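You operate a simulated robot arm through the tools that you are given. There is no shell and no other tool. Be economical: measure what you need, move in short steps, check, and stop when the job is done.

You run a simulated two-armed robot. Do the job below in one go: nothing can be reset, and whatever is moved stays where it is left.

JOB
Press the far less key two times. Put the blue sponge on the top of the small steel stand. Press the near zero key two times. Turn the speed dial of the near conveyor to 4.0. Take the jug on the top of the side table and put it away on the free end of the tank bench. Take the tall pink can on the top of the side table and put it away on the front of the cover bench. Take the blue can with a spray button and put it on the shelf of the trial bench. Fetch the round yellow holder and set it on the right end of the bench with taps. Take the small blue can from the top of the trial bench and leave it on the shelf under the narrow steel bench. Any order will do. Set down upright: jug, tall pink can, blue can with a spray button, small blue can.

The check looks at the end state, three seconds after you hand in, the way a careful person would. Anything else that was tipped, shoved, dropped, spilled or broken makes it a failure. A push-on lid holds only when it is set on centred and level and pressed home; a screw cap is set on level and turned clockwise until tight.

ROBOT AND FRAMES
Two 7-joint arms with two-finger grippers on one trunk, on a base that drives. Base frame: it is fixed to the floor where the robot stands at the start and does not move with it; the origin is under the middle of the robot, x ahead of it, y to its left, z up. Lengths are in m, angles in degrees, forces in N, time in s.
The left shoulder is at the start at [0.039, 0.17, 1.098], the right one opposite. With the tool pointing down near the work surface each hand reaches from about 0.1 to 0.6 m from the robot's upright axis, wherever it stands, measured 20 degrees to its own side. Places, roughly: blue can with a spray button (5x5x15 cm) [0.1, -4.9, 0.9]; blue sponge (9x6x4 cm) [-1.6, 1.3, 0.9]; far less key [0.8, 0, 0.8]; free end of the tank bench [3.1, -2.4, 0.8]; front of the cover bench [-1.5, 1.5, 0.8]; jug [0, -4.75, 1]; near zero key [0, -2.6, 0.8]; right end of the bench with taps [-3.4, -4.4, 0.9]; round yellow holder (8x8x3 cm) [-3.8, -6, 0.6]; shelf of the trial bench [-1.5, -7.3, 0.3]; shelf under the narrow steel bench [-0.8, -5.6, 0.5]; small blue can (4x4x11 cm) [-1.9, -7.1, 0.9]; speed dial of the near conveyor [-0.5, -4.4, 0.9]; tall pink can (6x6x18 cm) [0.1, -4.6, 1]; top of the small steel stand [-2, 0.5, 0.8]. Payload 2.69 kg a hand.
The TCP of each hand is the grasp point between the finger pads, 0.02 m short of the fingertips. In the tool frame z runs along the fingers and y along their closing line. The gripper opens to 0.1 m. The gripper's body begins 0.063 m behind the TCP.
Orientation is that of the tool frame in the base frame, as a unit quaternion [w, x, y, z]. With the fingers straight down and closing along the base's y, the tool's x points along the base's -x, its y along +y and its z along -z.

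CONTROLS
- The arms move only by the tool drive_tool. It takes "left_moves", "right_moves" or both (then of equal length, played together; a hand with none holds still); each is a list of rows, each an object (a shift or turn left out is 0, a gripper value left out holds the last) with "dp": the shift along the base's x, y, z in cm, a list of three; "rotation": the turn, a rotation vector about the base's x, y, z in degrees, a list of three; "hand": the opening, from 0 (shut) to 1 (fully open). In form: [{"dp": [tx, ty, tz], "rotation": [ax, ay, az], "hand": hand}, ...]. A call has 1 to 10 rows; each row shifts and turns the commanded pose from where the row before left it. Each row takes 0.2 s and may step no farther than 0.05 m and 8.6 degrees from the row before; otherwise, or with a gripper value out of range, the whole call is refused. Where a pose cannot be reached the arm comes as near as it can. A force on the tool above 40 N (or 10 N above the force at the start of the call, whichever is more), or a blocked arm, ends the call early, and 0.2 s more pass. The fingers move at their own pace (about 0.108 m/s each) and stop on an object; they squeeze with about 25 N. The grip force told is the motor's: it shows also when the fingers shut on nothing. Time passes only in rows, and 0.2 s behind the last, so rows that do not move let the fingers close. The reply holds the time, the measured pose of the TCP, the force on the tool along the base axes, the opening and the grip force, in the units named above and with some noise, with the torque about the TCP (base axes, N m) and any sound that the robot's microphone picked up, and new pictures: "views" is both (left out), scene, wrist or none (wrist: the cameras of the hands that moved).
- Cameras (640 x 400 px; columns grow to the right, rows downward): "scene" is now at [0.1747, -0.0013, 1.0273]; the picture's right is [-0.14, -0.99, 0.00], its down [-0.13, 0.02, -0.99] and it looks along [0.98, -0.14, -0.13] (base axes); focal length 237 px, centre (320, 200). "left" rides on the left gripper at [0.07, 0.019, -0.099] in its tool frame; the picture's right is [-0.26, 0.97, 0.00], its down [-0.75, -0.20, -0.63] and it looks along [-0.61, -0.16, 0.78] (tool axes); focal length 230 px, centre (320, 200). "right" rides on the right gripper at [0.07, -0.019, -0.099] in its tool frame; the picture's right is [0.26, 0.97, 0.00], its down [-0.75, 0.20, -0.63] and it looks along [-0.61, 0.16, 0.78] (tool axes); focal length 230 px, centre (320, 200). There is no depth. A picture from a camera that has moved, and an enlarged one, comes with that camera's place and axes in the base frame and with its lens. The place of the scene camera against the robot may be out by one fixed shift of up to 0.018 m in any direction.
- raise_lower(by): slides the trunk up (or, below 0, down) by that many m; the arms and the scene camera ride with it, the base frame stays. It gives what a move gives, with no picture.
- steer(legs): drives the robot by 1 to 6 legs, each [ahead, turn to the left] in m and degrees, along the robot's own axes; the way and the turn of a leg run together, so that a leg with both is an arc; at most 1.5 m and 180 degrees a leg. The arms and the cameras ride along, it lands a little off, and it stops where it bumps. It gives what a move gives, and a new picture of the scene camera.
- pan_tilt(pan, tilt): turns the head with the scene camera to pan (to the left, within 60 degrees either way) and tilt (down, from -29 to 69), counted from straight ahead of the robot. It gives what a move gives, and a new picture of the scene camera.
- inspect(camera, box): a new picture of the part [left, top, right, bottom] of that camera's present view, enlarged. It takes no simulated time.
- sign_off(): hands the job in; it is judged then, once.

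Go step by step. Nothing tells you exact positions but the pictures and the camera data: compare them with the known pose of the tool, close in by small moves and look again before you grip or let go. The budget is 217 turns and 260 pictures, counting those below and the enlarged ones. Unless the task says otherwise, let go and move clear before handing in, and close with one line.

The tools are called after "Call:" by a JSON object that holds its "op" and its "data". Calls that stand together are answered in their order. drive_tool: Moves the arms, as the interface text tells. Its arguments: {"type":"object","properties":{"left_moves":{"type":"array"},"right_moves":{"type":"array"},"views":{"type":"string","enum":["both","scene","wrist","none"]}},"required":[]} The other tools are called the same way: raise_lower (by) slides the trunk up or down; steer (legs) drives the base; pan_tilt (pan, tilt) turns the head that bears the scene camera; inspect (camera, box) takes an enlarged picture of a part of a camera's view; sign_off () hands the job in.

At the start:

```text
clock: 0.0
left_eef_pos: [0.4546, 0.205, 1.0226]
left_orientation: [0.0, 0.0, 1.0, 0.0]
left_contact_force: [-0.2, -1.2, 0.6]
left_torque: [0.02, 0.03, 0.01]
left_opening: 0.0998
left_gripper_force: 0.0
right_eef_pos: [0.4326, -0.2052, 0.9408]
right_orientation: [-0.002, 0.0, 1.0, 0.0]
right_contact_force: [0.2, 0.2, 0.4]
right_torque: [0.03, 0.0, 0.0]
right_opening: 0.1001
right_gripper_force: 0.1
trunk travel left (down, up): [-0.325, 0.365]
robot x, y, heading: [0.0014, -0.0013, -0.1]
head pan, tilt: [-7.8, 6.7]
```

scene: 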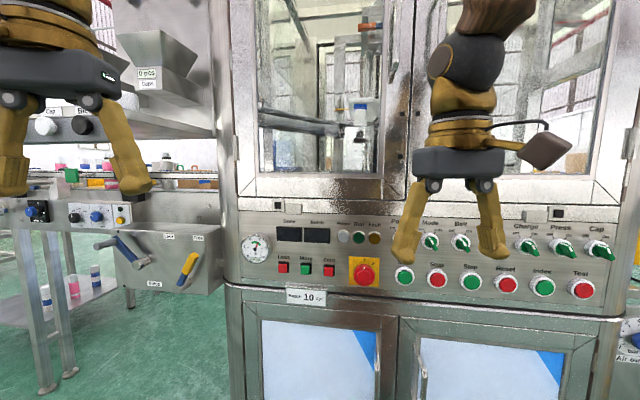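
right: 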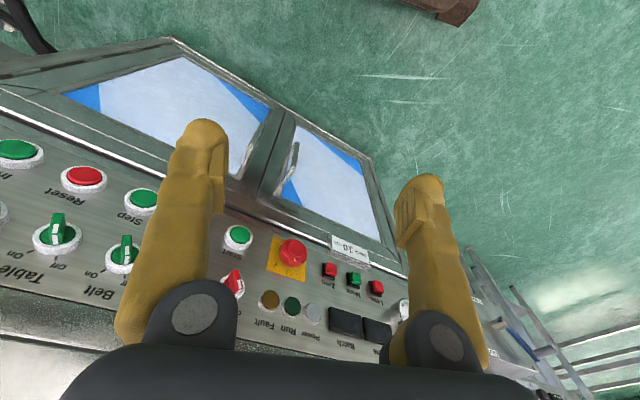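
left: 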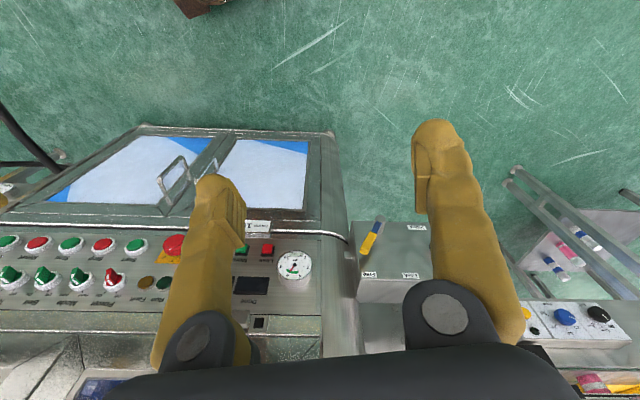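

I see a machine panel ahead with Less/More/Zero keys. I enlarge that part to read labels and locate the Less key.

Call:
{"op": "inspect", "data": {"camera": "scene", "box": [230, 200, 410, 312]}}

Call:
{"op": "pan_tilt", "data": {"pan": 0, "tilt": 35}}

```text
3.56 times, centred on (320, 256) of scene
camera zoom: at [0.1747, -0.0013, 1.0273], right [-0.14, -0.99, 0.0], down [-0.13, 0.02, -0.99], along [0.98, -0.14, -0.13], focal length 844 px, centre (320, 1)
```

zoom: 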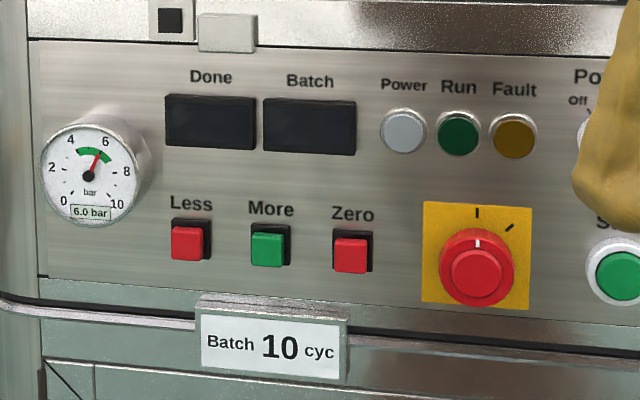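

```text
clock: 0.9
left_eef_pos: [0.4378, 0.2049, 1.0292]
left_orientation: [0.006, 0.001, 1.0, 0.0]
left_contact_force: [0.2, -1.0, 0.0]
left_torque: [0.02, 0.05, 0.0]
left_opening: 0.1001
left_gripper_force: 0.0
right_eef_pos: [0.4175, -0.2058, 0.9467]
right_orientation: [0.007, 0.0, 1.0, 0.0]
right_contact_force: [-0.2, 0.1, -0.9]
right_torque: [0.02, -0.01, 0.01]
right_opening: 0.1
right_gripper_force: 0.1
trunk travel left (down, up): [-0.325, 0.365]
robot x, y, heading: [-0.0022, 0.001, 0.1]
head pan, tilt: [0.0, 35.0]
camera scene: at [0.1706, 0.0113, 0.982], right [0.0, -1.0, 0.0], down [-0.59, 0.0, -0.81], along [0.81, 0.0, -0.59], focal length 237 px, centre (320, 200)
```

scene: 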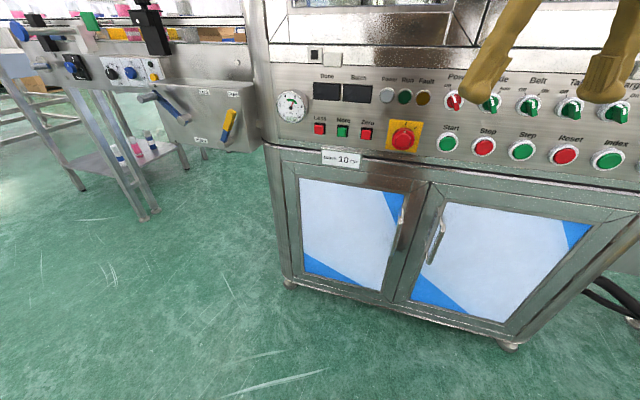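

The Less key is the left-most red one, on a vertical panel that is yawed about 12° so its right end is nearer. I square up to it and move a bit closer, while turning the left hand to point forward.

Call:
{"op": "drive_tool", "data": {"left_moves": [{"dp": [-1, 0, 0], "rotation": [0, -8.5, 0], "hand": 0}, {"dp": [-1, 0, 0], "rotation": [0, -8.5, 0]}, {"dp": [-1, 0, 0], "rotation": [0, -8.5, 0]}, {"dp": [-1, 0, 0], "rotation": [0, -8.5, 0]}, {"dp": [-1, 0, -2], "rotation": [0, -8.5, 0]}, {"dp": [-1, 0, -2], "rotation": [0, -8.5, 0]}, {"dp": [-1, 0, -2], "rotation": [0, -8.5, 0]}, {"dp": [-1, 0, -2], "rotation": [0, -8.5, 0]}, {"dp": [0, 0, -2], "rotation": [0, -8.5, 0]}, {"dp": [0, 0, -2], "rotation": [0, -8.5, 0]}], "views": "none"}}

Call:
{"op": "steer", "data": {"legs": [[0.1, -13]]}}

```text
clock: 3.1
left_eef_pos: [0.44, 0.1555, 0.916]
left_orientation: [0.659, -0.005, 0.752, 0.007]
left_contact_force: [0.6, -0.9, 0.2]
left_torque: [-0.01, 0.02, 0.04]
left_opening: 0.0
left_gripper_force: 25.4
left hand out of reach, approached as far as the arm can: row 3, 5, 6, 7, 8, 9, 10
right_eef_pos: [0.4182, -0.2062, 0.9472]
right_orientation: [0.008, 0.0, 1.0, 0.0]
right_contact_force: [0.0, -0.3, -0.4]
right_torque: [0.05, 0.05, 0.0]
right_opening: 0.0997
right_gripper_force: 0.1
trunk travel left (down, up): [-0.325, 0.365]
robot x, y, heading: [0.0013, 0.0012, -0.0]
head pan, tilt: [0.0, 35.0]
```

```text
clock: 4.4
left_eef_pos: [0.5638, 0.0381, 0.9176]
left_orientation: [0.655, 0.083, 0.748, -0.069]
left_contact_force: [0.4, -0.2, 0.3]
left_torque: [0.0, 0.0, 0.0]
left_opening: 0.0
left_gripper_force: 25.1
right_eef_pos: [0.4594, -0.3093, 0.9467]
right_orientation: [0.007, 0.116, 0.993, -0.001]
right_contact_force: [1.4, -0.5, 0.1]
right_torque: [0.03, 0.01, 0.03]
right_opening: 0.1
right_gripper_force: 0.1
trunk travel left (down, up): [-0.325, 0.365]
robot x, y, heading: [0.0975, -0.0108, -13.5]
head pan, tilt: [0.0, 35.0]
camera scene: at [0.2659, -0.0394, 0.9818], right [-0.23, -0.97, 0.0], down [-0.57, 0.13, -0.81], along [0.79, -0.19, -0.59], focal length 237 px, centre (320, 200)
```

scene: 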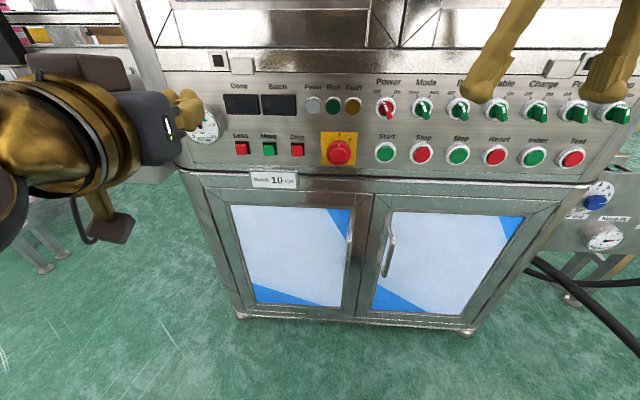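

The panel is now about square to the robot, and triangulation puts the Less key face near (0.765, 0.011, 0.775). I lower the left hand to that height and go forward to about 3 cm short.

Call:
{"op": "drive_tool", "data": {"left_moves": [{"dp": [0, 0, -4.8]}, {"dp": [0, 0, -4.7]}, {"dp": [0, 0, -4.7]}, {"dp": [4, -0.4, 0], "rotation": [0, -4, 0]}, {"dp": [4, -0.4, 0]}, {"dp": [4, -0.4, 0]}, {"dp": [0, 0, 0]}], "views": "both"}}

```text
clock: 6.0
left_eef_pos: [0.6562, -0.0158, 0.7944]
left_orientation: [0.687, 0.083, 0.719, -0.062]
left_contact_force: [0.4, 0.1, 0.2]
left_torque: [-0.03, 0.01, 0.02]
left_opening: 0.0
left_gripper_force: 24.3
left hand out of reach, approached as far as the arm can: row 1, 2, 3, 4, 5, 6
right_eef_pos: [0.4444, -0.3056, 0.9524]
right_orientation: [0.016, 0.116, 0.993, -0.002]
right_contact_force: [0.3, 0.0, -0.3]
right_torque: [0.03, 0.0, 0.0]
right_opening: 0.1
right_gripper_force: 0.1
trunk travel left (down, up): [-0.325, 0.365]
robot x, y, heading: [0.0981, -0.0097, -13.5]
head pan, tilt: [0.0, 35.0]
camera scene: at [0.2649, -0.0391, 0.982], right [-0.23, -0.97, 0.0], down [-0.57, 0.13, -0.81], along [0.79, -0.19, -0.59], focal length 237 px, centre (320, 200)
camera left: at [0.5605, 0.0263, 0.731], right [0.21, 0.94, 0.28], down [-0.63, -0.09, 0.77], along [0.75, -0.34, 0.57], focal length 230 px, centre (320, 200)
```

scene: 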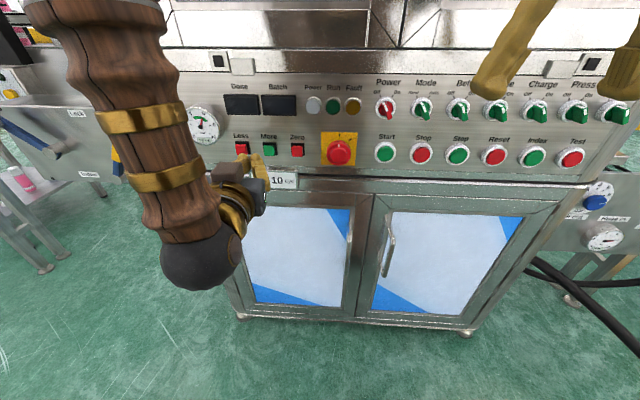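
left: 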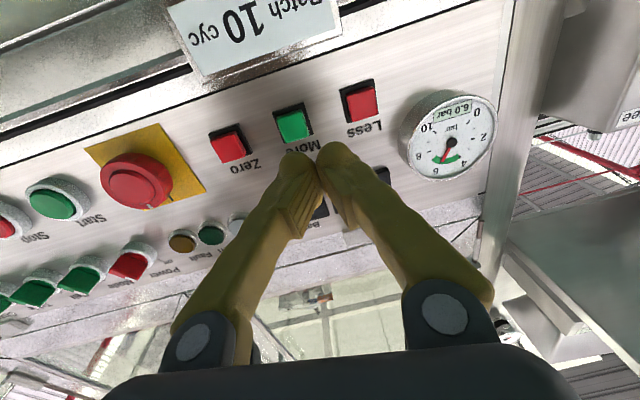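

The arm is at the edge of reach. I pull the hand back and leftwards in line with the key, then drive a little nearer.

Call:
{"op": "drive_tool", "data": {"left_moves": [{"dp": [-4, 2, 0]}, {"dp": [-4, 2, -1]}, {"dp": [-2, 2, -1]}, {"dp": [0, 0, 0]}], "views": "none"}}

Call:
{"op": "steer", "data": {"legs": [[0.09, 0]]}}

```text
clock: 7.0
left_eef_pos: [0.5469, 0.0108, 0.7801]
left_orientation: [0.687, 0.084, 0.719, -0.062]
left_contact_force: [-0.1, -0.6, -0.2]
left_torque: [0.01, -0.01, -0.02]
left_opening: 0.0
left_gripper_force: 24.4
left hand out of reach, approached as far as the arm can: row 1, 2, 3
right_eef_pos: [0.4437, -0.3054, 0.9545]
right_orientation: [0.016, 0.116, 0.993, -0.002]
right_contact_force: [0.7, -0.1, 0.5]
right_torque: [0.02, -0.01, -0.01]
right_opening: 0.1
right_gripper_force: 0.0
trunk travel left (down, up): [-0.325, 0.365]
robot x, y, heading: [0.0977, -0.0132, -13.2]
head pan, tilt: [0.0, 35.0]
```

```text
clock: 8.1
left_eef_pos: [0.6347, -0.0092, 0.7799]
left_orientation: [0.688, 0.084, 0.719, -0.062]
left_contact_force: [0.6, -0.8, -0.9]
left_torque: [-0.01, 0.0, -0.01]
left_opening: 0.0001
left_gripper_force: 24.9
right_eef_pos: [0.5323, -0.3247, 0.9527]
right_orientation: [0.015, 0.116, 0.993, -0.002]
right_contact_force: [0.8, 0.1, 0.5]
right_torque: [-0.01, -0.02, 0.01]
right_opening: 0.0999
right_gripper_force: 0.1
trunk travel left (down, up): [-0.325, 0.365]
robot x, y, heading: [0.187, -0.0315, -13.1]
head pan, tilt: [0.0, 35.0]
camera scene: at [0.3532, -0.0598, 0.9818], right [-0.23, -0.97, 0.0], down [-0.57, 0.13, -0.81], along [0.79, -0.19, -0.59], focal length 237 px, centre (320, 200)
```

scene: 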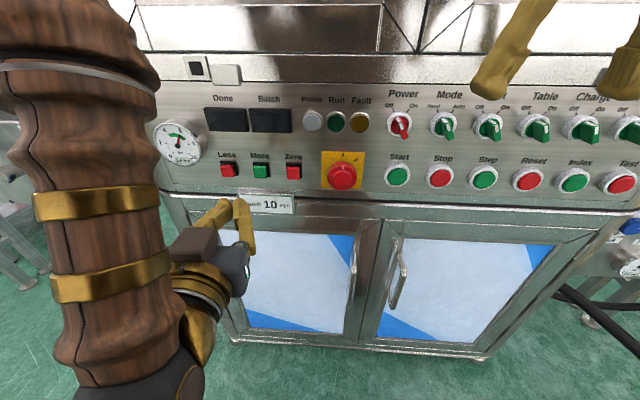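

The key estimate is stable at (0.765, 0.013, 0.772). I advance to just in front of it.

Call:
{"op": "drive_tool", "data": {"left_moves": [{"dp": [0, 1.5, 0]}, {"dp": [0, 1.5, -0.5]}, {"dp": [3, 0, 0]}, {"dp": [3, 0, 0]}, {"dp": [1, 0, 0]}, {"dp": [0, 0, 0]}], "views": "both"}}

```text
clock: 9.5
left_eef_pos: [0.689, -0.0197, 0.7905]
left_orientation: [0.693, 0.083, 0.713, -0.06]
left_contact_force: [-0.3, 0.1, -0.6]
left_torque: [-0.02, 0.01, -0.01]
left_opening: 0.0
left_gripper_force: 24.9
left hand out of reach, approached as far as the arm can: row 1, 2, 3, 4
right_eef_pos: [0.5177, -0.3225, 0.9603]
right_orientation: [0.025, 0.115, 0.993, -0.003]
right_contact_force: [0.4, -0.7, -0.8]
right_torque: [0.02, -0.02, 0.02]
right_opening: 0.0999
right_gripper_force: 0.0
trunk travel left (down, up): [-0.325, 0.365]
robot x, y, heading: [0.1885, -0.0279, -13.2]
head pan, tilt: [0.0, 35.0]
camera scene: at [0.3527, -0.0597, 0.982], right [-0.23, -0.97, 0.0], down [-0.57, 0.13, -0.81], along [0.79, -0.19, -0.59], focal length 237 px, centre (320, 200)
camera left: at [0.5949, 0.0212, 0.7247], right [0.2, 0.94, 0.29], down [-0.64, -0.1, 0.76], along [0.74, -0.34, 0.58], focal length 230 px, centre (320, 200)
```

scene: 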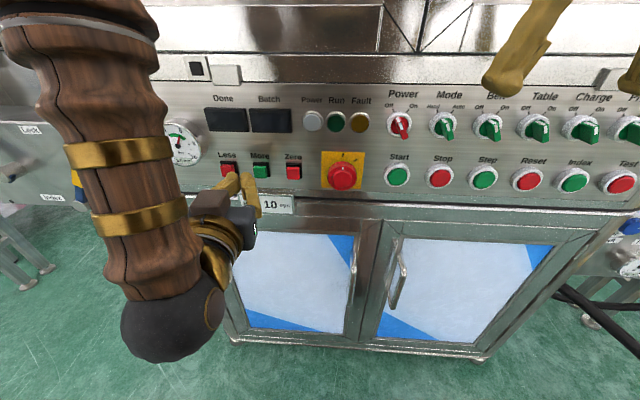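
left: 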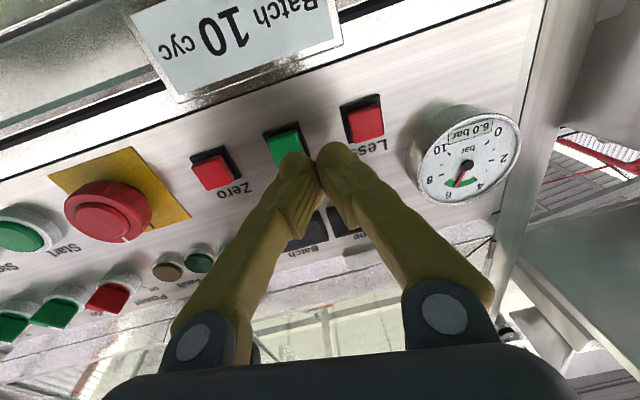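

Lateral motion is limited with the hand this level. I tilt the fingers down about 40° so the arm gets into a freer pose.

Call:
{"op": "drive_tool", "data": {"left_moves": [{"dp": [-2, 0, 0], "rotation": [2, 8, 0]}, {"dp": [-1, 1, 0], "rotation": [2, 8, 0]}, {"dp": [0, 1, 0], "rotation": [2, 8, 0]}, {"dp": [0, 1, 0], "rotation": [2, 8, 0]}, {"dp": [0, 1, 0], "rotation": [2, 8, 0]}, {"dp": [0, 0, 0]}], "views": "both"}}

```text
clock: 10.9
left_eef_pos: [0.6607, 0.0232, 0.7903]
left_orientation: [0.398, 0.116, 0.91, -0.027]
left_contact_force: [-0.4, -0.7, -0.1]
left_torque: [0.01, -0.02, 0.03]
left_opening: 0.0001
left_gripper_force: 25.0
right_eef_pos: [0.5181, -0.3217, 0.9596]
right_orientation: [0.023, 0.116, 0.993, -0.003]
right_contact_force: [0.5, -0.5, -0.2]
right_torque: [-0.01, -0.04, 0.01]
right_opening: 0.1001
right_gripper_force: 0.1
trunk travel left (down, up): [-0.325, 0.365]
robot x, y, heading: [0.1838, -0.033, -13.3]
head pan, tilt: [0.0, 35.0]
camera scene: at [0.3527, -0.0598, 0.9819], right [-0.23, -0.97, 0.0], down [-0.57, 0.13, -0.81], along [0.79, -0.19, -0.59], focal length 237 px, centre (320, 200)
camera left: at [0.5485, 0.0684, 0.8075], right [0.39, 0.89, 0.23], down [0.0, -0.25, 0.97], along [0.92, -0.38, -0.09], focal length 230 px, centre (320, 200)
```

scene: 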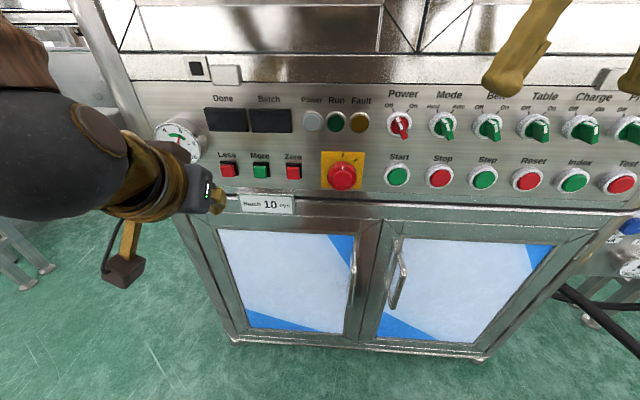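
left: 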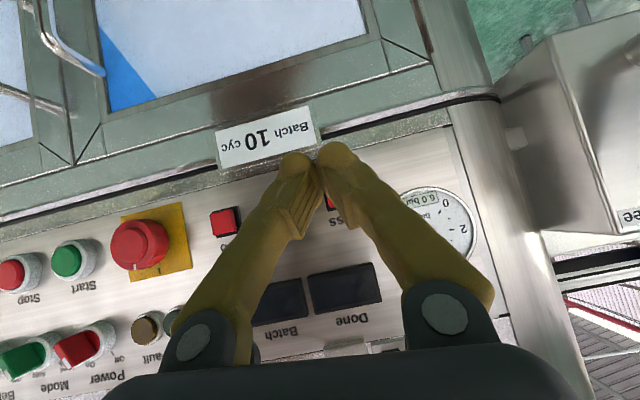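

Good, the hand now obeys. I align with the key and approach to about 2 cm off.

Call:
{"op": "drive_tool", "data": {"left_moves": [{"dp": [0, 1.4, -0.9]}, {"dp": [3, -0.7, 0]}, {"dp": [2.5, -0.6, 0]}, {"dp": [0, 0, 0]}], "views": "both"}}

```text
clock: 11.9
left_eef_pos: [0.7136, 0.024, 0.7786]
left_orientation: [0.399, 0.115, 0.91, -0.026]
left_contact_force: [-0.3, 0.8, -0.1]
left_torque: [-0.01, -0.01, 0.02]
left_opening: 0.0
left_gripper_force: 25.0
right_eef_pos: [0.518, -0.3217, 0.9588]
right_orientation: [0.024, 0.116, 0.993, -0.003]
right_contact_force: [-0.1, 0.2, 0.0]
right_torque: [0.01, 0.0, 0.01]
right_opening: 0.0998
right_gripper_force: 0.0
trunk travel left (down, up): [-0.325, 0.365]
robot x, y, heading: [0.1868, -0.033, -13.4]
head pan, tilt: [0.0, 35.0]
camera scene: at [0.3526, -0.0597, 0.982], right [-0.23, -0.97, 0.0], down [-0.57, 0.13, -0.81], along [0.79, -0.19, -0.59], focal length 237 px, centre (320, 200)
camera left: at [0.603, 0.0687, 0.7973], right [0.39, 0.89, 0.23], down [-0.01, -0.25, 0.97], along [0.92, -0.38, -0.09], focal length 230 px, centre (320, 200)
```

scene: 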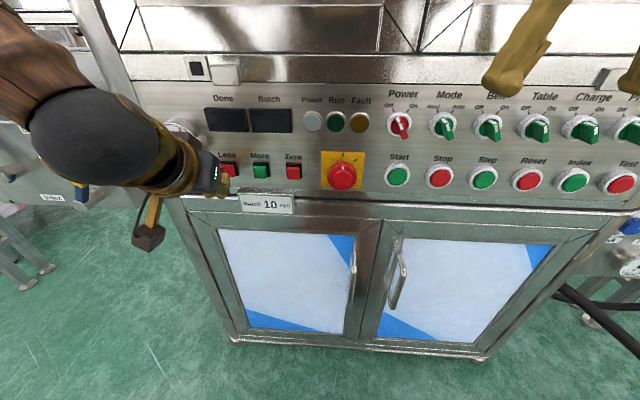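
left: 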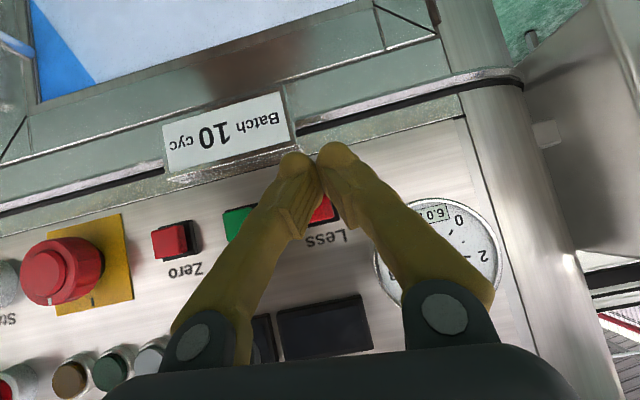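

Call:
{"op": "inspect", "data": {"camera": "left", "box": [220, 120, 420, 245]}}

```text
3.20 times, centred on (320, 182) of left
camera zoom: at [0.603, 0.0687, 0.7973], right [0.39, 0.89, 0.23], down [-0.01, -0.25, 0.97], along [0.92, -0.38, -0.09], focal length 736 px, centre (320, 256)
```

zoom: 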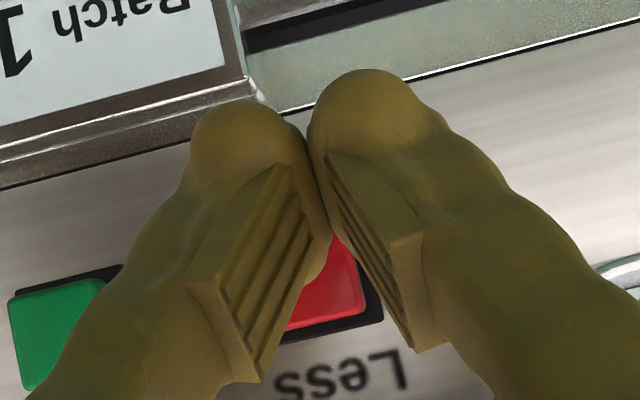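

Wrist-camera triangulation gives the key at about (0.763, 0.000, 0.786), so the scene camera is off by roughly 1 cm sideways and in height. I correct and creep up to the key.

Call:
{"op": "drive_tool", "data": {"left_moves": [{"dp": [0, -1.3, 1.1]}, {"dp": [1.7, -0.4, 0]}, {"dp": [0.4, -0.1, 0]}, {"dp": [0.4, -0.1, 0]}, {"dp": [0, 0, 0]}], "views": "wrist"}}

```text
clock: 13.1
left_eef_pos: [0.7341, 0.0045, 0.7899]
left_orientation: [0.396, 0.117, 0.91, -0.028]
left_contact_force: [-36.3, 9.9, 3.7]
left_torque: [0.07, -0.07, -0.24]
left_opening: 0.0
left_gripper_force: 25.1
right_eef_pos: [0.5148, -0.3202, 0.9608]
right_orientation: [0.025, 0.115, 0.993, -0.003]
right_contact_force: [0.5, 0.6, 1.0]
right_torque: [-0.02, -0.02, -0.01]
right_opening: 0.0999
right_gripper_force: 0.0
trunk travel left (down, up): [-0.325, 0.365]
robot x, y, heading: [0.1862, -0.0307, -12.8]
head pan, tilt: [0.0, 35.0]
heard: click
camera left: at [0.6224, 0.0502, 0.8084], right [0.4, 0.89, 0.23], down [0.0, -0.25, 0.97], along [0.92, -0.38, -0.1], focal length 230 px, centre (320, 200)
```

left: 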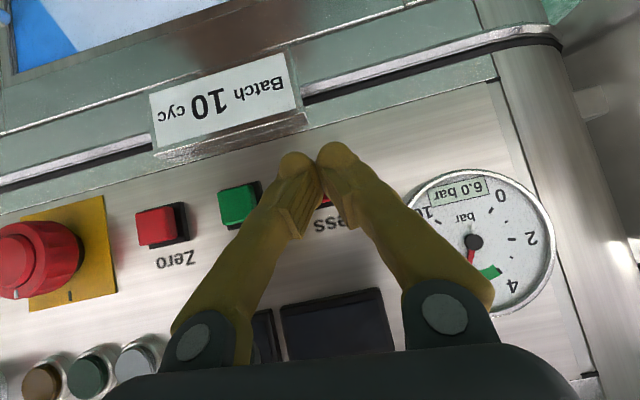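

A click was heard: one press. I draw back until free and check the key.

Call:
{"op": "drive_tool", "data": {"left_moves": [{"dp": [-1.0, 0.25, 0]}, {"dp": [-1.5, 0.35, 0]}, {"dp": [0, 0, 0]}], "views": "wrist"}}

Call:
{"op": "drive_tool", "data": {"left_moves": [{"dp": [1.5, -0.35, 0]}, {"dp": [0.6, -0.15, 0]}, {"dp": [0.4, -0.1, 0]}, {"dp": [0, 0, 0]}], "views": "none"}}

```text
clock: 13.9
left_eef_pos: [0.7149, 0.0074, 0.7911]
left_orientation: [0.401, 0.116, 0.908, -0.026]
left_contact_force: [-0.1, 0.0, 0.0]
left_torque: [0.0, -0.01, -0.01]
left_opening: 0.0
left_gripper_force: 25.4
right_eef_pos: [0.5149, -0.3232, 0.9596]
right_orientation: [0.024, 0.116, 0.993, -0.002]
right_contact_force: [-0.5, -0.5, 0.3]
right_torque: [0.01, -0.01, 0.0]
right_opening: 0.0999
right_gripper_force: 0.1
trunk travel left (down, up): [-0.325, 0.365]
robot x, y, heading: [0.1852, -0.0306, -13.0]
head pan, tilt: [0.0, 35.0]
camera left: at [0.603, 0.0536, 0.8091], right [0.39, 0.89, 0.23], down [-0.01, -0.25, 0.97], along [0.92, -0.38, -0.09], focal length 230 px, centre (320, 200)
```

left: 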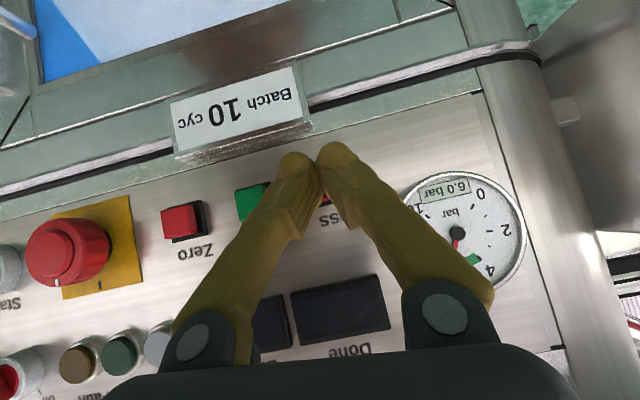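

```text
clock: 14.9
left_eef_pos: [0.7337, 0.003, 0.7888]
left_orientation: [0.396, 0.117, 0.91, -0.029]
left_contact_force: [-40.3, 2.4, 4.2]
left_torque: [-0.3, 0.03, -0.46]
left_opening: 0.0002
left_gripper_force: 25.4
right_eef_pos: [0.5131, -0.3215, 0.9607]
right_orientation: [0.025, 0.116, 0.993, -0.003]
right_contact_force: [0.5, 0.0, -0.2]
right_torque: [-0.03, -0.01, -0.01]
right_opening: 0.1003
right_gripper_force: 0.1
trunk travel left (down, up): [-0.325, 0.365]
robot x, y, heading: [0.1836, -0.0324, -13.3]
head pan, tilt: [0.0, 35.0]
heard: click
```

Second click heard. I retract, bring the left hand back to pointing down, and back the robot away, turning toward the sponge area.

Call:
{"op": "drive_tool", "data": {"left_moves": [{"dp": [-3, 0.7, 0]}, {"dp": [-4, 2, 3], "rotation": [1.8, 7.6, 0]}, {"dp": [-4, 2, 4], "rotation": [1.8, 7.6, 0]}, {"dp": [-3, 2, 4], "rotation": [1.8, 7.6, 0]}, {"dp": [-2, 2, 4], "rotation": [1.8, 7.6, 0]}, {"dp": [-2, 2, 3], "rotation": [1.8, 7.6, 0]}, {"dp": [-2, 2, 3], "rotation": [1.8, 7.6, 0], "hand": 1}, {"dp": [0, 0, 0]}], "views": "none"}}

Call:
{"op": "steer", "data": {"legs": [[-0.4, 0], [0, 140]]}}

Call:
{"op": "pan_tilt", "data": {"pan": 0, "tilt": 15}}

```text
refused: row 2 steps farther than a row can; nothing moved
```

```text
clock: 23.4
left_eef_pos: [-0.662, 0.3874, 0.7906]
left_orientation: [-0.159, 0.818, -0.415, -0.366]
left_contact_force: [-0.5, 0.0, 1.0]
left_torque: [0.05, 0.01, 0.01]
left_opening: 0.0001
left_gripper_force: 24.7
right_eef_pos: [-0.2822, 0.4997, 0.9591]
right_orientation: [-0.01, 0.897, -0.442, -0.021]
right_contact_force: [-0.1, 0.2, -0.1]
right_torque: [-0.02, -0.01, -0.02]
right_opening: 0.1002
right_gripper_force: 0.0
trunk travel left (down, up): [-0.325, 0.365]
robot x, y, heading: [-0.2002, 0.0734, 127.4]
head pan, tilt: [0.0, 35.0]
camera scene: at [-0.3113, 0.2229, 0.982], right [0.79, 0.61, 0.0], down [0.36, -0.47, -0.81], along [-0.49, 0.64, -0.59], focal length 237 px, centre (320, 200)
```

scene: 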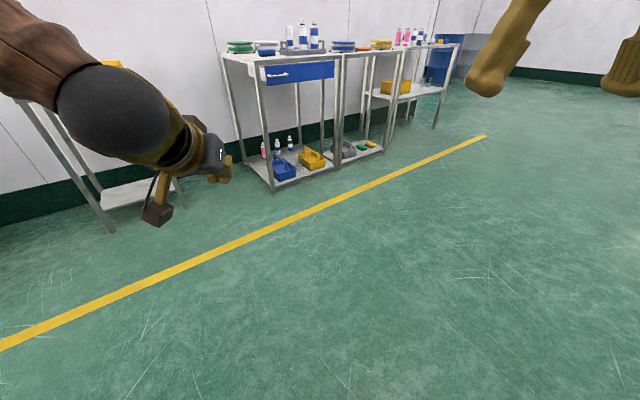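

```text
clock: 24.2
left_eef_pos: [-0.6542, 0.379, 0.7983]
left_orientation: [-0.162, 0.815, -0.413, -0.372]
left_contact_force: [0.0, 0.3, 0.5]
left_torque: [0.0, -0.02, 0.01]
left_opening: 0.0001
left_gripper_force: 25.6
right_eef_pos: [-0.2742, 0.4868, 0.9653]
right_orientation: [-0.014, 0.896, -0.443, -0.028]
right_contact_force: [-0.6, 0.3, 0.3]
right_torque: [0.05, -0.02, -0.01]
right_opening: 0.0998
right_gripper_force: 0.1
trunk travel left (down, up): [-0.325, 0.365]
robot x, y, heading: [-0.2013, 0.0713, 127.2]
head pan, tilt: [0.0, 15.0]
camera scene: at [-0.3152, 0.228, 1.0137], right [0.8, 0.61, 0.0], down [0.17, -0.22, -0.96], along [-0.58, 0.76, -0.28], focal length 237 px, centre (320, 200)
```

scene: 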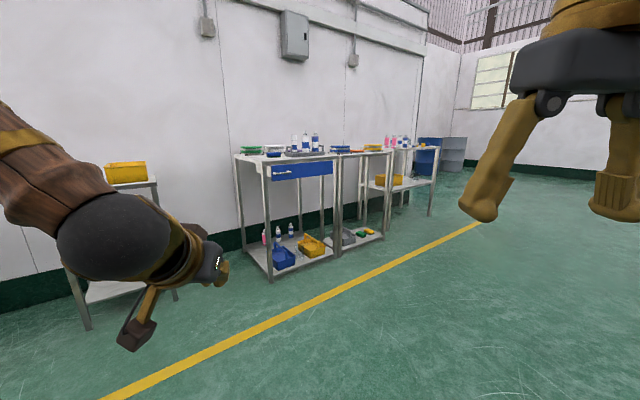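

Left: the arm now needs to go back to pointing down. Ahead is the cover bench row (blue drawer) and at left probably the small stand with a yellow box.

Call:
{"op": "drive_tool", "data": {"left_moves": [{"dp": [0.8, -1, 2], "rotation": [-6.2, -4.7, 0], "hand": 1}, {"dp": [0.8, -1, 2], "rotation": [-6.2, -4.7, 0]}, {"dp": [0.8, -1, 2], "rotation": [-6.2, -4.7, 0]}, {"dp": [0.8, -1, 2], "rotation": [-6.2, -4.7, 0]}, {"dp": [0.8, -1, 2], "rotation": [-6.2, -4.7, 0]}, {"dp": [0.8, -1, 2], "rotation": [-6.2, -4.7, 0]}, {"dp": [0, 0, 0]}], "views": "none"}}

Call:
{"op": "inspect", "data": {"camera": "scene", "box": [220, 100, 460, 250]}}

```text
clock: 25.8
left_eef_pos: [-0.6058, 0.3177, 0.9194]
left_orientation: [0.008, 0.889, -0.458, -0.016]
left_contact_force: [0.4, 0.1, -0.4]
left_torque: [-0.02, -0.01, -0.02]
left_opening: 0.1
left_gripper_force: 0.1
right_eef_pos: [-0.2733, 0.487, 0.9652]
right_orientation: [-0.015, 0.896, -0.443, -0.028]
right_contact_force: [0.1, -0.5, -0.5]
right_torque: [0.01, 0.01, 0.0]
right_opening: 0.1001
right_gripper_force: 0.1
trunk travel left (down, up): [-0.325, 0.365]
robot x, y, heading: [-0.1984, 0.0705, 127.3]
head pan, tilt: [0.0, 15.0]
```

```text
2.67 times, centred on (340, 175) of scene
camera zoom: at [-0.315, 0.2277, 1.0138], right [0.79, 0.61, 0.0], down [0.17, -0.22, -0.96], along [-0.58, 0.76, -0.28], focal length 633 px, centre (267, 267)
```

zoom: 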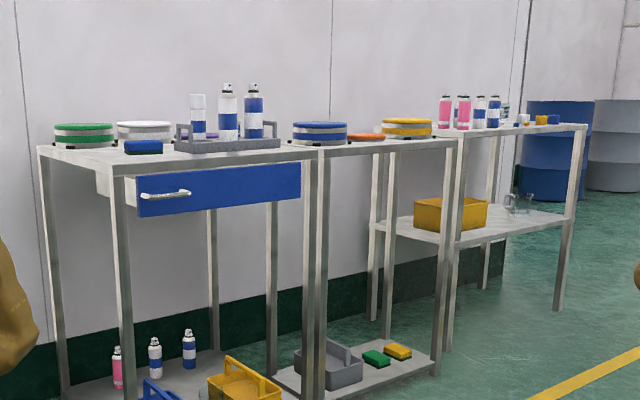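

The blue sponge sits near the left front of the first bench (about (-1.5, 1.27)), bench facing about +x. I drive in front of it, then turn to face it.

Call:
{"op": "steer", "data": {"legs": [[1.3, -2], [0, 40]]}}

Call:
{"op": "pan_tilt", "data": {"pan": 15, "tilt": 35}}

```text
clock: 34.2
left_eef_pos: [-1.4507, 1.0388, 0.9184]
left_orientation: [0.013, 0.991, -0.132, -0.012]
left_contact_force: [0.5, 0.9, 0.4]
left_torque: [-0.02, 0.01, 0.0]
left_opening: 0.1
left_gripper_force: 0.1
right_eef_pos: [-1.3014, 1.3805, 0.9642]
right_orientation: [-0.004, 0.993, -0.114, -0.031]
right_contact_force: [-0.6, -0.1, -0.1]
right_torque: [-0.02, 0.0, 0.01]
right_opening: 0.1
right_gripper_force: 0.0
trunk travel left (down, up): [-0.325, 0.365]
robot x, y, heading: [-0.9817, 1.1156, 166.5]
head pan, tilt: [0.0, 15.0]
camera scene: at [-1.162, 1.1633, 1.0139], right [0.23, 0.97, 0.0], down [0.27, -0.06, -0.96], along [-0.94, 0.22, -0.28], focal length 237 px, centre (320, 200)
```

scene: 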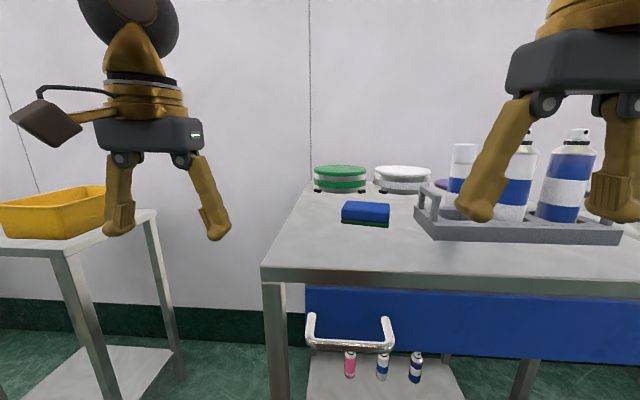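

```text
clock: 35.1
left_eef_pos: [-1.4373, 1.035, 0.9253]
left_orientation: [0.014, 0.991, -0.131, -0.019]
left_contact_force: [-0.9, -0.9, -1.0]
left_torque: [-0.01, -0.04, -0.06]
left_opening: 0.1001
left_gripper_force: 0.1
right_eef_pos: [-1.2867, 1.3792, 0.9692]
right_orientation: [-0.005, 0.993, -0.114, -0.039]
right_contact_force: [0.3, -0.2, 0.1]
right_torque: [0.01, -0.01, 0.0]
right_opening: 0.1
right_gripper_force: 0.1
trunk travel left (down, up): [-0.325, 0.365]
robot x, y, heading: [-0.9791, 1.1111, 166.9]
head pan, tilt: [15.0, 35.0]
camera scene: at [-1.1593, 1.1395, 0.9819], right [-0.03, 1.0, 0.0], down [0.59, 0.01, -0.81], along [-0.81, -0.03, -0.59], focal length 237 px, centre (320, 200)
```

scene: 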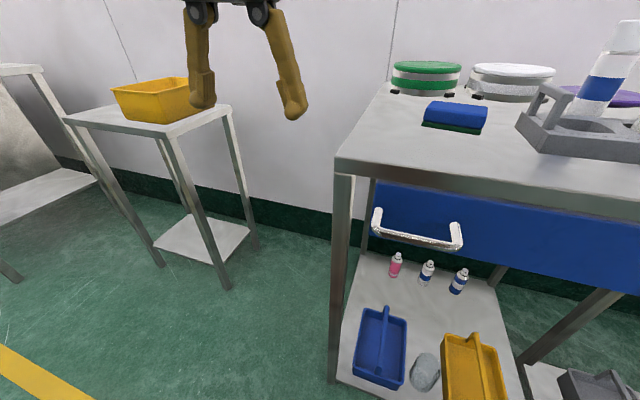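

The sponge is around (-1.53, 1.35, top 0.885), just left of a tray of spray cans. I'll use the right hand: turn a little left, edge closer, and turn the gripper 90° so it closes across the sponge's 6 cm side.

Call:
{"op": "steer", "data": {"legs": [[0.08, 8]]}}

Call:
{"op": "drive_tool", "data": {"right_moves": [{"rotation": [0, 0, 8.5]}, {"rotation": [0, 0, 8.5]}, {"rotation": [0, 0, 8.5]}, {"rotation": [0, 0, 8.5]}, {"rotation": [0, 0, 8.5]}, {"rotation": [0, 0, 8.5]}, {"rotation": [0, 0, 8.5]}, {"rotation": [0, 0, 8.5]}, {"rotation": [0, 0, 8.5]}, {"rotation": [0, 0, 0]}], "views": "both"}}

```text
clock: 36.1
left_eef_pos: [-1.5075, 0.9862, 0.9239]
left_orientation: [0.014, 0.998, -0.062, -0.017]
left_contact_force: [-1.3, -0.7, -1.2]
left_torque: [-0.01, -0.08, 0.01]
left_opening: 0.1002
left_gripper_force: 0.1
right_eef_pos: [-1.4063, 1.3465, 0.9692]
right_orientation: [-0.003, 0.998, -0.046, -0.036]
right_contact_force: [-0.5, 0.7, 0.0]
right_torque: [-0.03, -0.08, 0.0]
right_opening: 0.1
right_gripper_force: 0.0
trunk travel left (down, up): [-0.325, 0.365]
robot x, y, heading: [-1.0615, 1.126, 175.0]
head pan, tilt: [15.0, 35.0]
camera scene: at [-1.2435, 1.1298, 0.9813], right [-0.17, 0.99, -0.01], down [0.58, 0.1, -0.81], along [-0.79, -0.14, -0.59], focal length 237 px, centre (320, 200)
```

scene: 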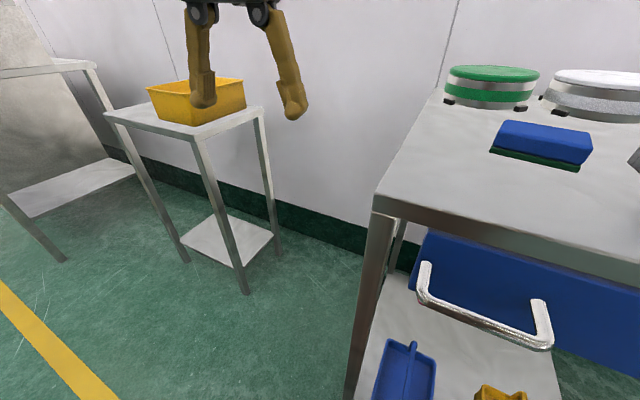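

```text
clock: 38.3
left_eef_pos: [-1.4909, 0.9843, 0.9307]
left_orientation: [0.014, 0.998, -0.061, -0.026]
left_contact_force: [0.2, 0.1, -0.8]
left_torque: [-0.04, -0.02, -0.01]
left_opening: 0.0999
left_gripper_force: 0.0
right_eef_pos: [-1.3866, 1.3446, 0.9754]
right_orientation: [0.028, 0.81, 0.584, -0.038]
right_contact_force: [0.2, -0.4, 0.2]
right_torque: [-0.01, 0.03, 0.0]
right_opening: 0.0999
right_gripper_force: 0.0
trunk travel left (down, up): [-0.325, 0.365]
robot x, y, heading: [-1.0636, 1.1254, 174.8]
head pan, tilt: [15.0, 35.0]
camera scene: at [-1.2397, 1.129, 0.982], right [-0.17, 0.98, 0.0], down [0.58, 0.1, -0.81], along [-0.8, -0.14, -0.59], focal length 237 px, centre (320, 200)
camera right: at [-1.3797, 1.4257, 1.0686], right [1.0, -0.06, -0.02], down [-0.03, -0.72, 0.7], along [-0.06, -0.7, -0.72], focal length 230 px, centre (320, 200)
```

scene: 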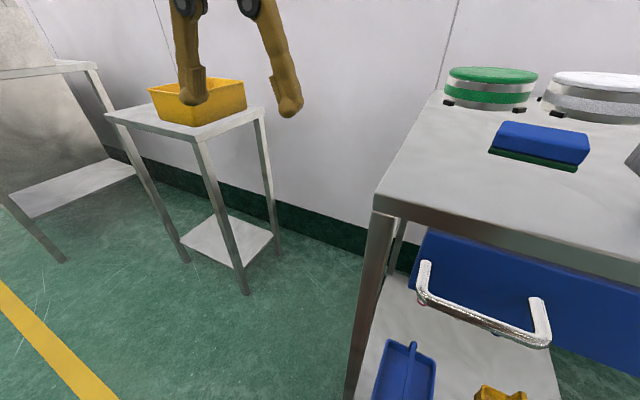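
right: 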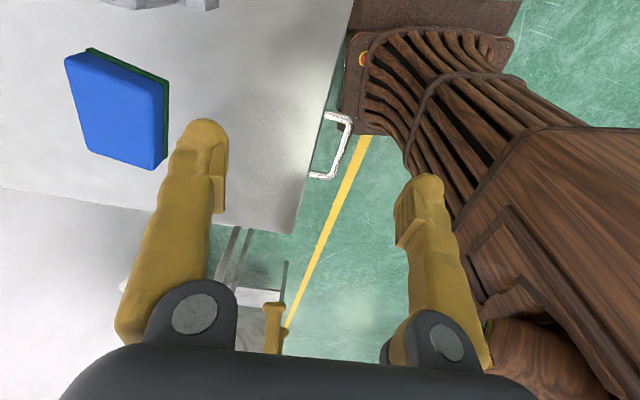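

The sponge is clear in the wrist view: centre about (-1.56, 1.346), long axis about 60° off x. I level the tool, align yaw and move above it.

Call:
{"op": "drive_tool", "data": {"right_moves": [{"dp": [-4, 0, 0], "rotation": [5, -1.7, 0]}, {"dp": [-4, 0, 0], "rotation": [0, 0, -5]}, {"dp": [-4, 0, 0], "rotation": [0, 0, -5]}, {"dp": [-4, 0, -1]}, {"dp": [-1.2, 0, -3]}, {"dp": [0, 0, 0]}], "views": "both"}}

```text
clock: 39.7
left_eef_pos: [-1.4895, 0.9851, 0.9315]
left_orientation: [0.014, 0.998, -0.061, -0.026]
left_contact_force: [0.2, 0.1, 0.6]
left_torque: [-0.01, 0.0, 0.0]
left_opening: 0.0999
left_gripper_force: 0.0
right_eef_pos: [-1.5601, 1.344, 0.9364]
right_orientation: [0.0, 0.861, 0.509, -0.002]
right_contact_force: [-0.4, -0.3, 0.0]
right_torque: [-0.02, -0.01, -0.02]
right_opening: 0.1002
right_gripper_force: 0.0
trunk travel left (down, up): [-0.325, 0.365]
robot x, y, heading: [-1.0572, 1.1246, 174.9]
head pan, tilt: [15.0, 35.0]
camera scene: at [-1.2397, 1.129, 0.9821], right [-0.17, 0.98, 0.0], down [0.58, 0.1, -0.81], along [-0.8, -0.14, -0.59], focal length 237 px, centre (320, 200)
camera right: at [-1.5423, 1.4147, 1.0362], right [0.97, -0.24, 0.0], down [-0.18, -0.75, 0.63], along [-0.15, -0.61, -0.78], focal length 230 px, centre (320, 200)
```

scene: 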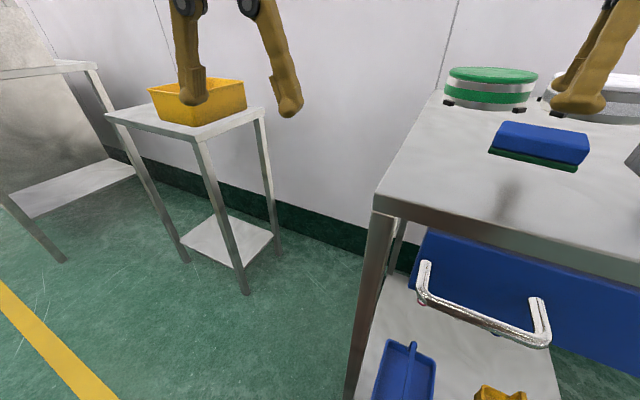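
right: 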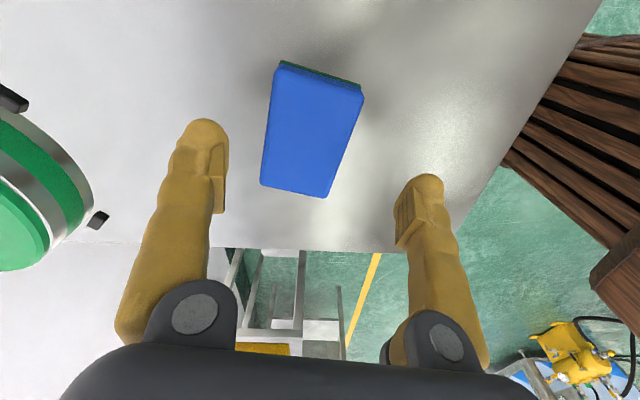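

Yaw matches well; I only need +1 cm in y. I lower and close.

Call:
{"op": "drive_tool", "data": {"right_moves": [{"dp": [0, 1, -2]}, {"dp": [0, 0, -2]}, {"dp": [0, 0, -1.5]}, {"dp": [0, 0, -0.9]}, {"dp": [0, 0, 0], "hand": 0}, {"dp": [0, 0, 0]}, {"dp": [0, 0, 0]}], "views": "wrist"}}

```text
clock: 41.3
left_eef_pos: [-1.4892, 0.9847, 0.9315]
left_orientation: [0.014, 0.998, -0.061, -0.026]
left_contact_force: [0.0, 0.6, -0.3]
left_torque: [-0.03, -0.06, -0.01]
left_opening: 0.1002
left_gripper_force: 0.0
right_eef_pos: [-1.5604, 1.3556, 0.8706]
right_orientation: [0.001, 0.86, 0.509, -0.002]
right_contact_force: [0.5, -0.3, -0.2]
right_torque: [-0.01, -0.02, -0.01]
right_opening: 0.0585
right_gripper_force: 24.6
trunk travel left (down, up): [-0.325, 0.365]
robot x, y, heading: [-1.0587, 1.1239, 174.7]
head pan, tilt: [15.0, 35.0]
camera right: at [-1.5423, 1.4251, 0.9711], right [0.97, -0.24, 0.0], down [-0.18, -0.75, 0.63], along [-0.15, -0.61, -0.78], focal length 230 px, centre (320, 200)
```

right: 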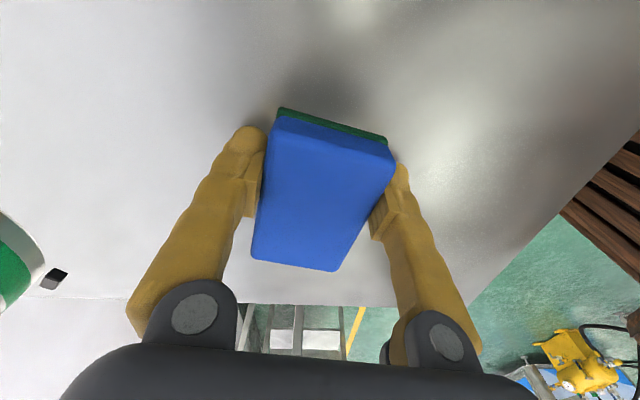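

Sponge gripped (opening 5.9 cm). I lift it, back away, and drive over in front of the small stand.

Call:
{"op": "drive_tool", "data": {"right_moves": [{"dp": [0, 0, 3]}, {"dp": [0, 0, 4]}, {"dp": [0, 0, 4]}, {"dp": [4, 0, 0]}, {"dp": [4, 0, 0]}, {"dp": [0, 0, 0]}], "views": "none"}}

Call:
{"op": "steer", "data": {"legs": [[-0.25, 0], [0, 57], [0.9, 0], [0, -68]]}}

```text
clock: 42.7
left_eef_pos: [-1.4902, 0.9852, 0.9309]
left_orientation: [0.013, 0.998, -0.062, -0.026]
left_contact_force: [-0.9, -0.4, 0.6]
left_torque: [0.01, 0.01, 0.03]
left_opening: 0.1
left_gripper_force: 0.1
right_eef_pos: [-1.4799, 1.3555, 0.983]
right_orientation: [0.0, 0.86, 0.51, 0.0]
right_contact_force: [0.0, 1.3, -0.2]
right_torque: [0.01, -0.02, 0.01]
right_opening: 0.0583
right_gripper_force: 24.6
trunk travel left (down, up): [-0.325, 0.365]
robot x, y, heading: [-1.0601, 1.1206, 174.7]
head pan, tilt: [15.0, 35.0]
```

```text
clock: 54.4
left_eef_pos: [-1.8226, 0.3569, 0.9308]
left_orientation: [0.011, 0.987, -0.157, -0.028]
left_contact_force: [0.9, 0.5, -0.3]
left_torque: [-0.02, -0.01, 0.01]
left_opening: 0.1001
left_gripper_force: 0.1
right_eef_pos: [-1.7416, 0.7192, 0.9827]
right_orientation: [0.001, 0.905, 0.425, -0.001]
right_contact_force: [-0.3, -0.1, -0.1]
right_torque: [0.02, 0.0, 0.04]
right_opening: 0.0585
right_gripper_force: 24.7
trunk travel left (down, up): [-0.325, 0.365]
robot x, y, heading: [-1.3736, 0.4057, 163.7]
head pan, tilt: [15.0, 35.0]
camera scene: at [-1.554, 0.4443, 0.982], right [0.02, 1.0, 0.0], down [0.59, -0.01, -0.81], along [-0.81, 0.01, -0.59], focal length 237 px, centre (320, 200)
```

scene: 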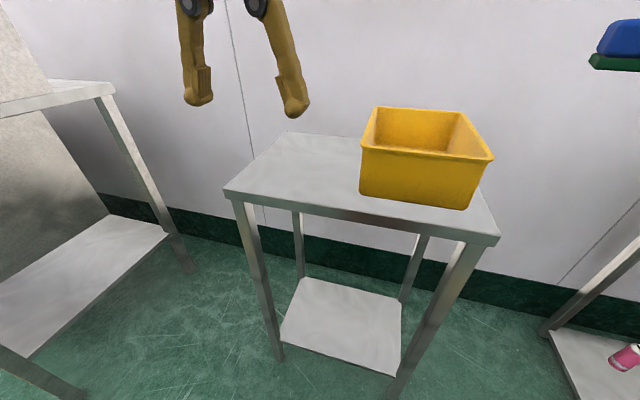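

The left half of the stand top (about (-1.97, 0.42)) is free. I turn left about 27° so that spot comes in the right hand's reach, then look.

Call:
{"op": "steer", "data": {"legs": [[0.04, 0], [0, 27]]}}

```text
clock: 56.6
left_eef_pos: [-1.7768, 0.1745, 0.9375]
left_orientation: [0.018, 0.996, 0.076, -0.032]
left_contact_force: [0.5, 0.7, 0.8]
left_torque: [-0.01, -0.03, 0.01]
left_opening: 0.0999
left_gripper_force: 0.1
right_eef_pos: [-1.8647, 0.5339, 0.9895]
right_orientation: [-0.003, 0.782, 0.623, -0.007]
right_contact_force: [0.4, 0.2, 0.5]
right_torque: [0.03, 0.0, -0.01]
right_opening: 0.0585
right_gripper_force: 25.5
trunk travel left (down, up): [-0.325, 0.365]
robot x, y, heading: [-1.415, 0.4229, -169.2]
head pan, tilt: [15.0, 35.0]
camera scene: at [-1.5856, 0.3783, 0.982], right [-0.43, 0.9, 0.0], down [0.53, 0.25, -0.81], along [-0.73, -0.35, -0.59], focal length 237 px, centre (320, 200)
```

scene: 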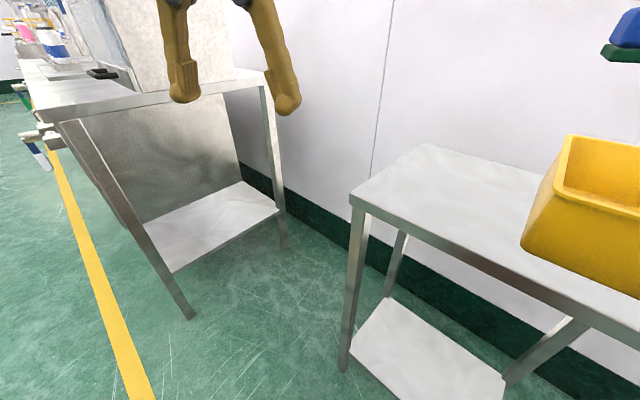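

Call:
{"op": "drive_tool", "data": {"right_moves": [{"dp": [-3, -3, 0]}, {"dp": [-3, -3, 0]}, {"dp": [-3, -3, 0]}, {"dp": [-1.5, -2, 0]}, {"dp": [0, 0, -4]}, {"dp": [0, 0, 0]}], "views": "both"}}

```text
clock: 58.0
left_eef_pos: [-1.7607, 0.1778, 0.9452]
left_orientation: [0.019, 0.996, 0.076, -0.04]
left_contact_force: [0.0, 0.3, 0.1]
left_torque: [-0.01, 0.0, 0.0]
left_opening: 0.1001
left_gripper_force: 0.0
right_eef_pos: [-1.9558, 0.4248, 0.9569]
right_orientation: [-0.007, 0.782, 0.623, -0.015]
right_contact_force: [-0.6, -0.5, 0.2]
right_torque: [-0.03, -0.02, -0.03]
right_opening: 0.0584
right_gripper_force: 25.0
trunk travel left (down, up): [-0.325, 0.365]
robot x, y, heading: [-1.415, 0.4191, -169.0]
head pan, tilt: [15.0, 35.0]
camera scene: at [-1.5851, 0.3785, 0.9821], right [-0.43, 0.9, 0.0], down [0.53, 0.25, -0.81], along [-0.73, -0.35, -0.59], focal length 237 px, centre (320, 200)
camera right: at [-1.9555, 0.499, 1.0561], right [1.0, 0.04, -0.03], down [0.05, -0.77, 0.64], along [0.0, -0.64, -0.77], focal length 230 px, centre (320, 200)
```

scene: 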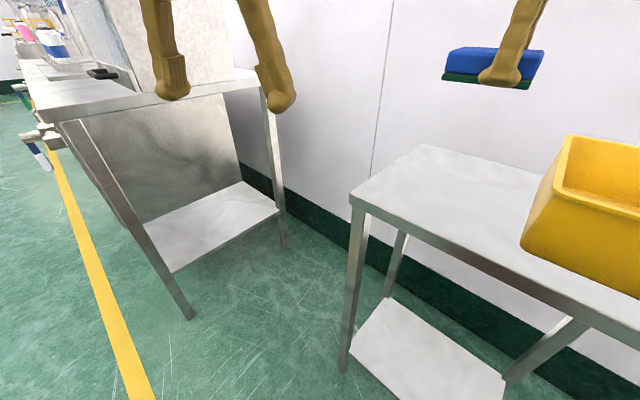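
right: 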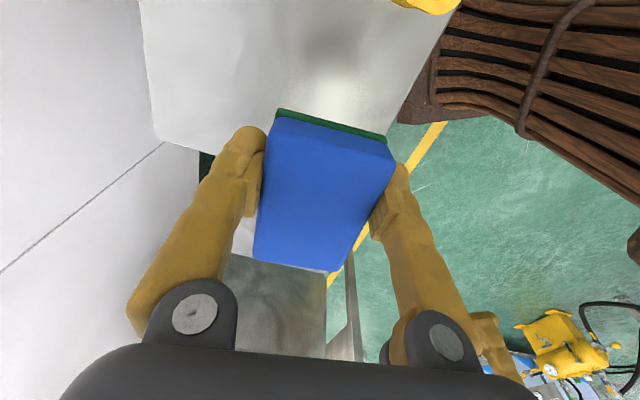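

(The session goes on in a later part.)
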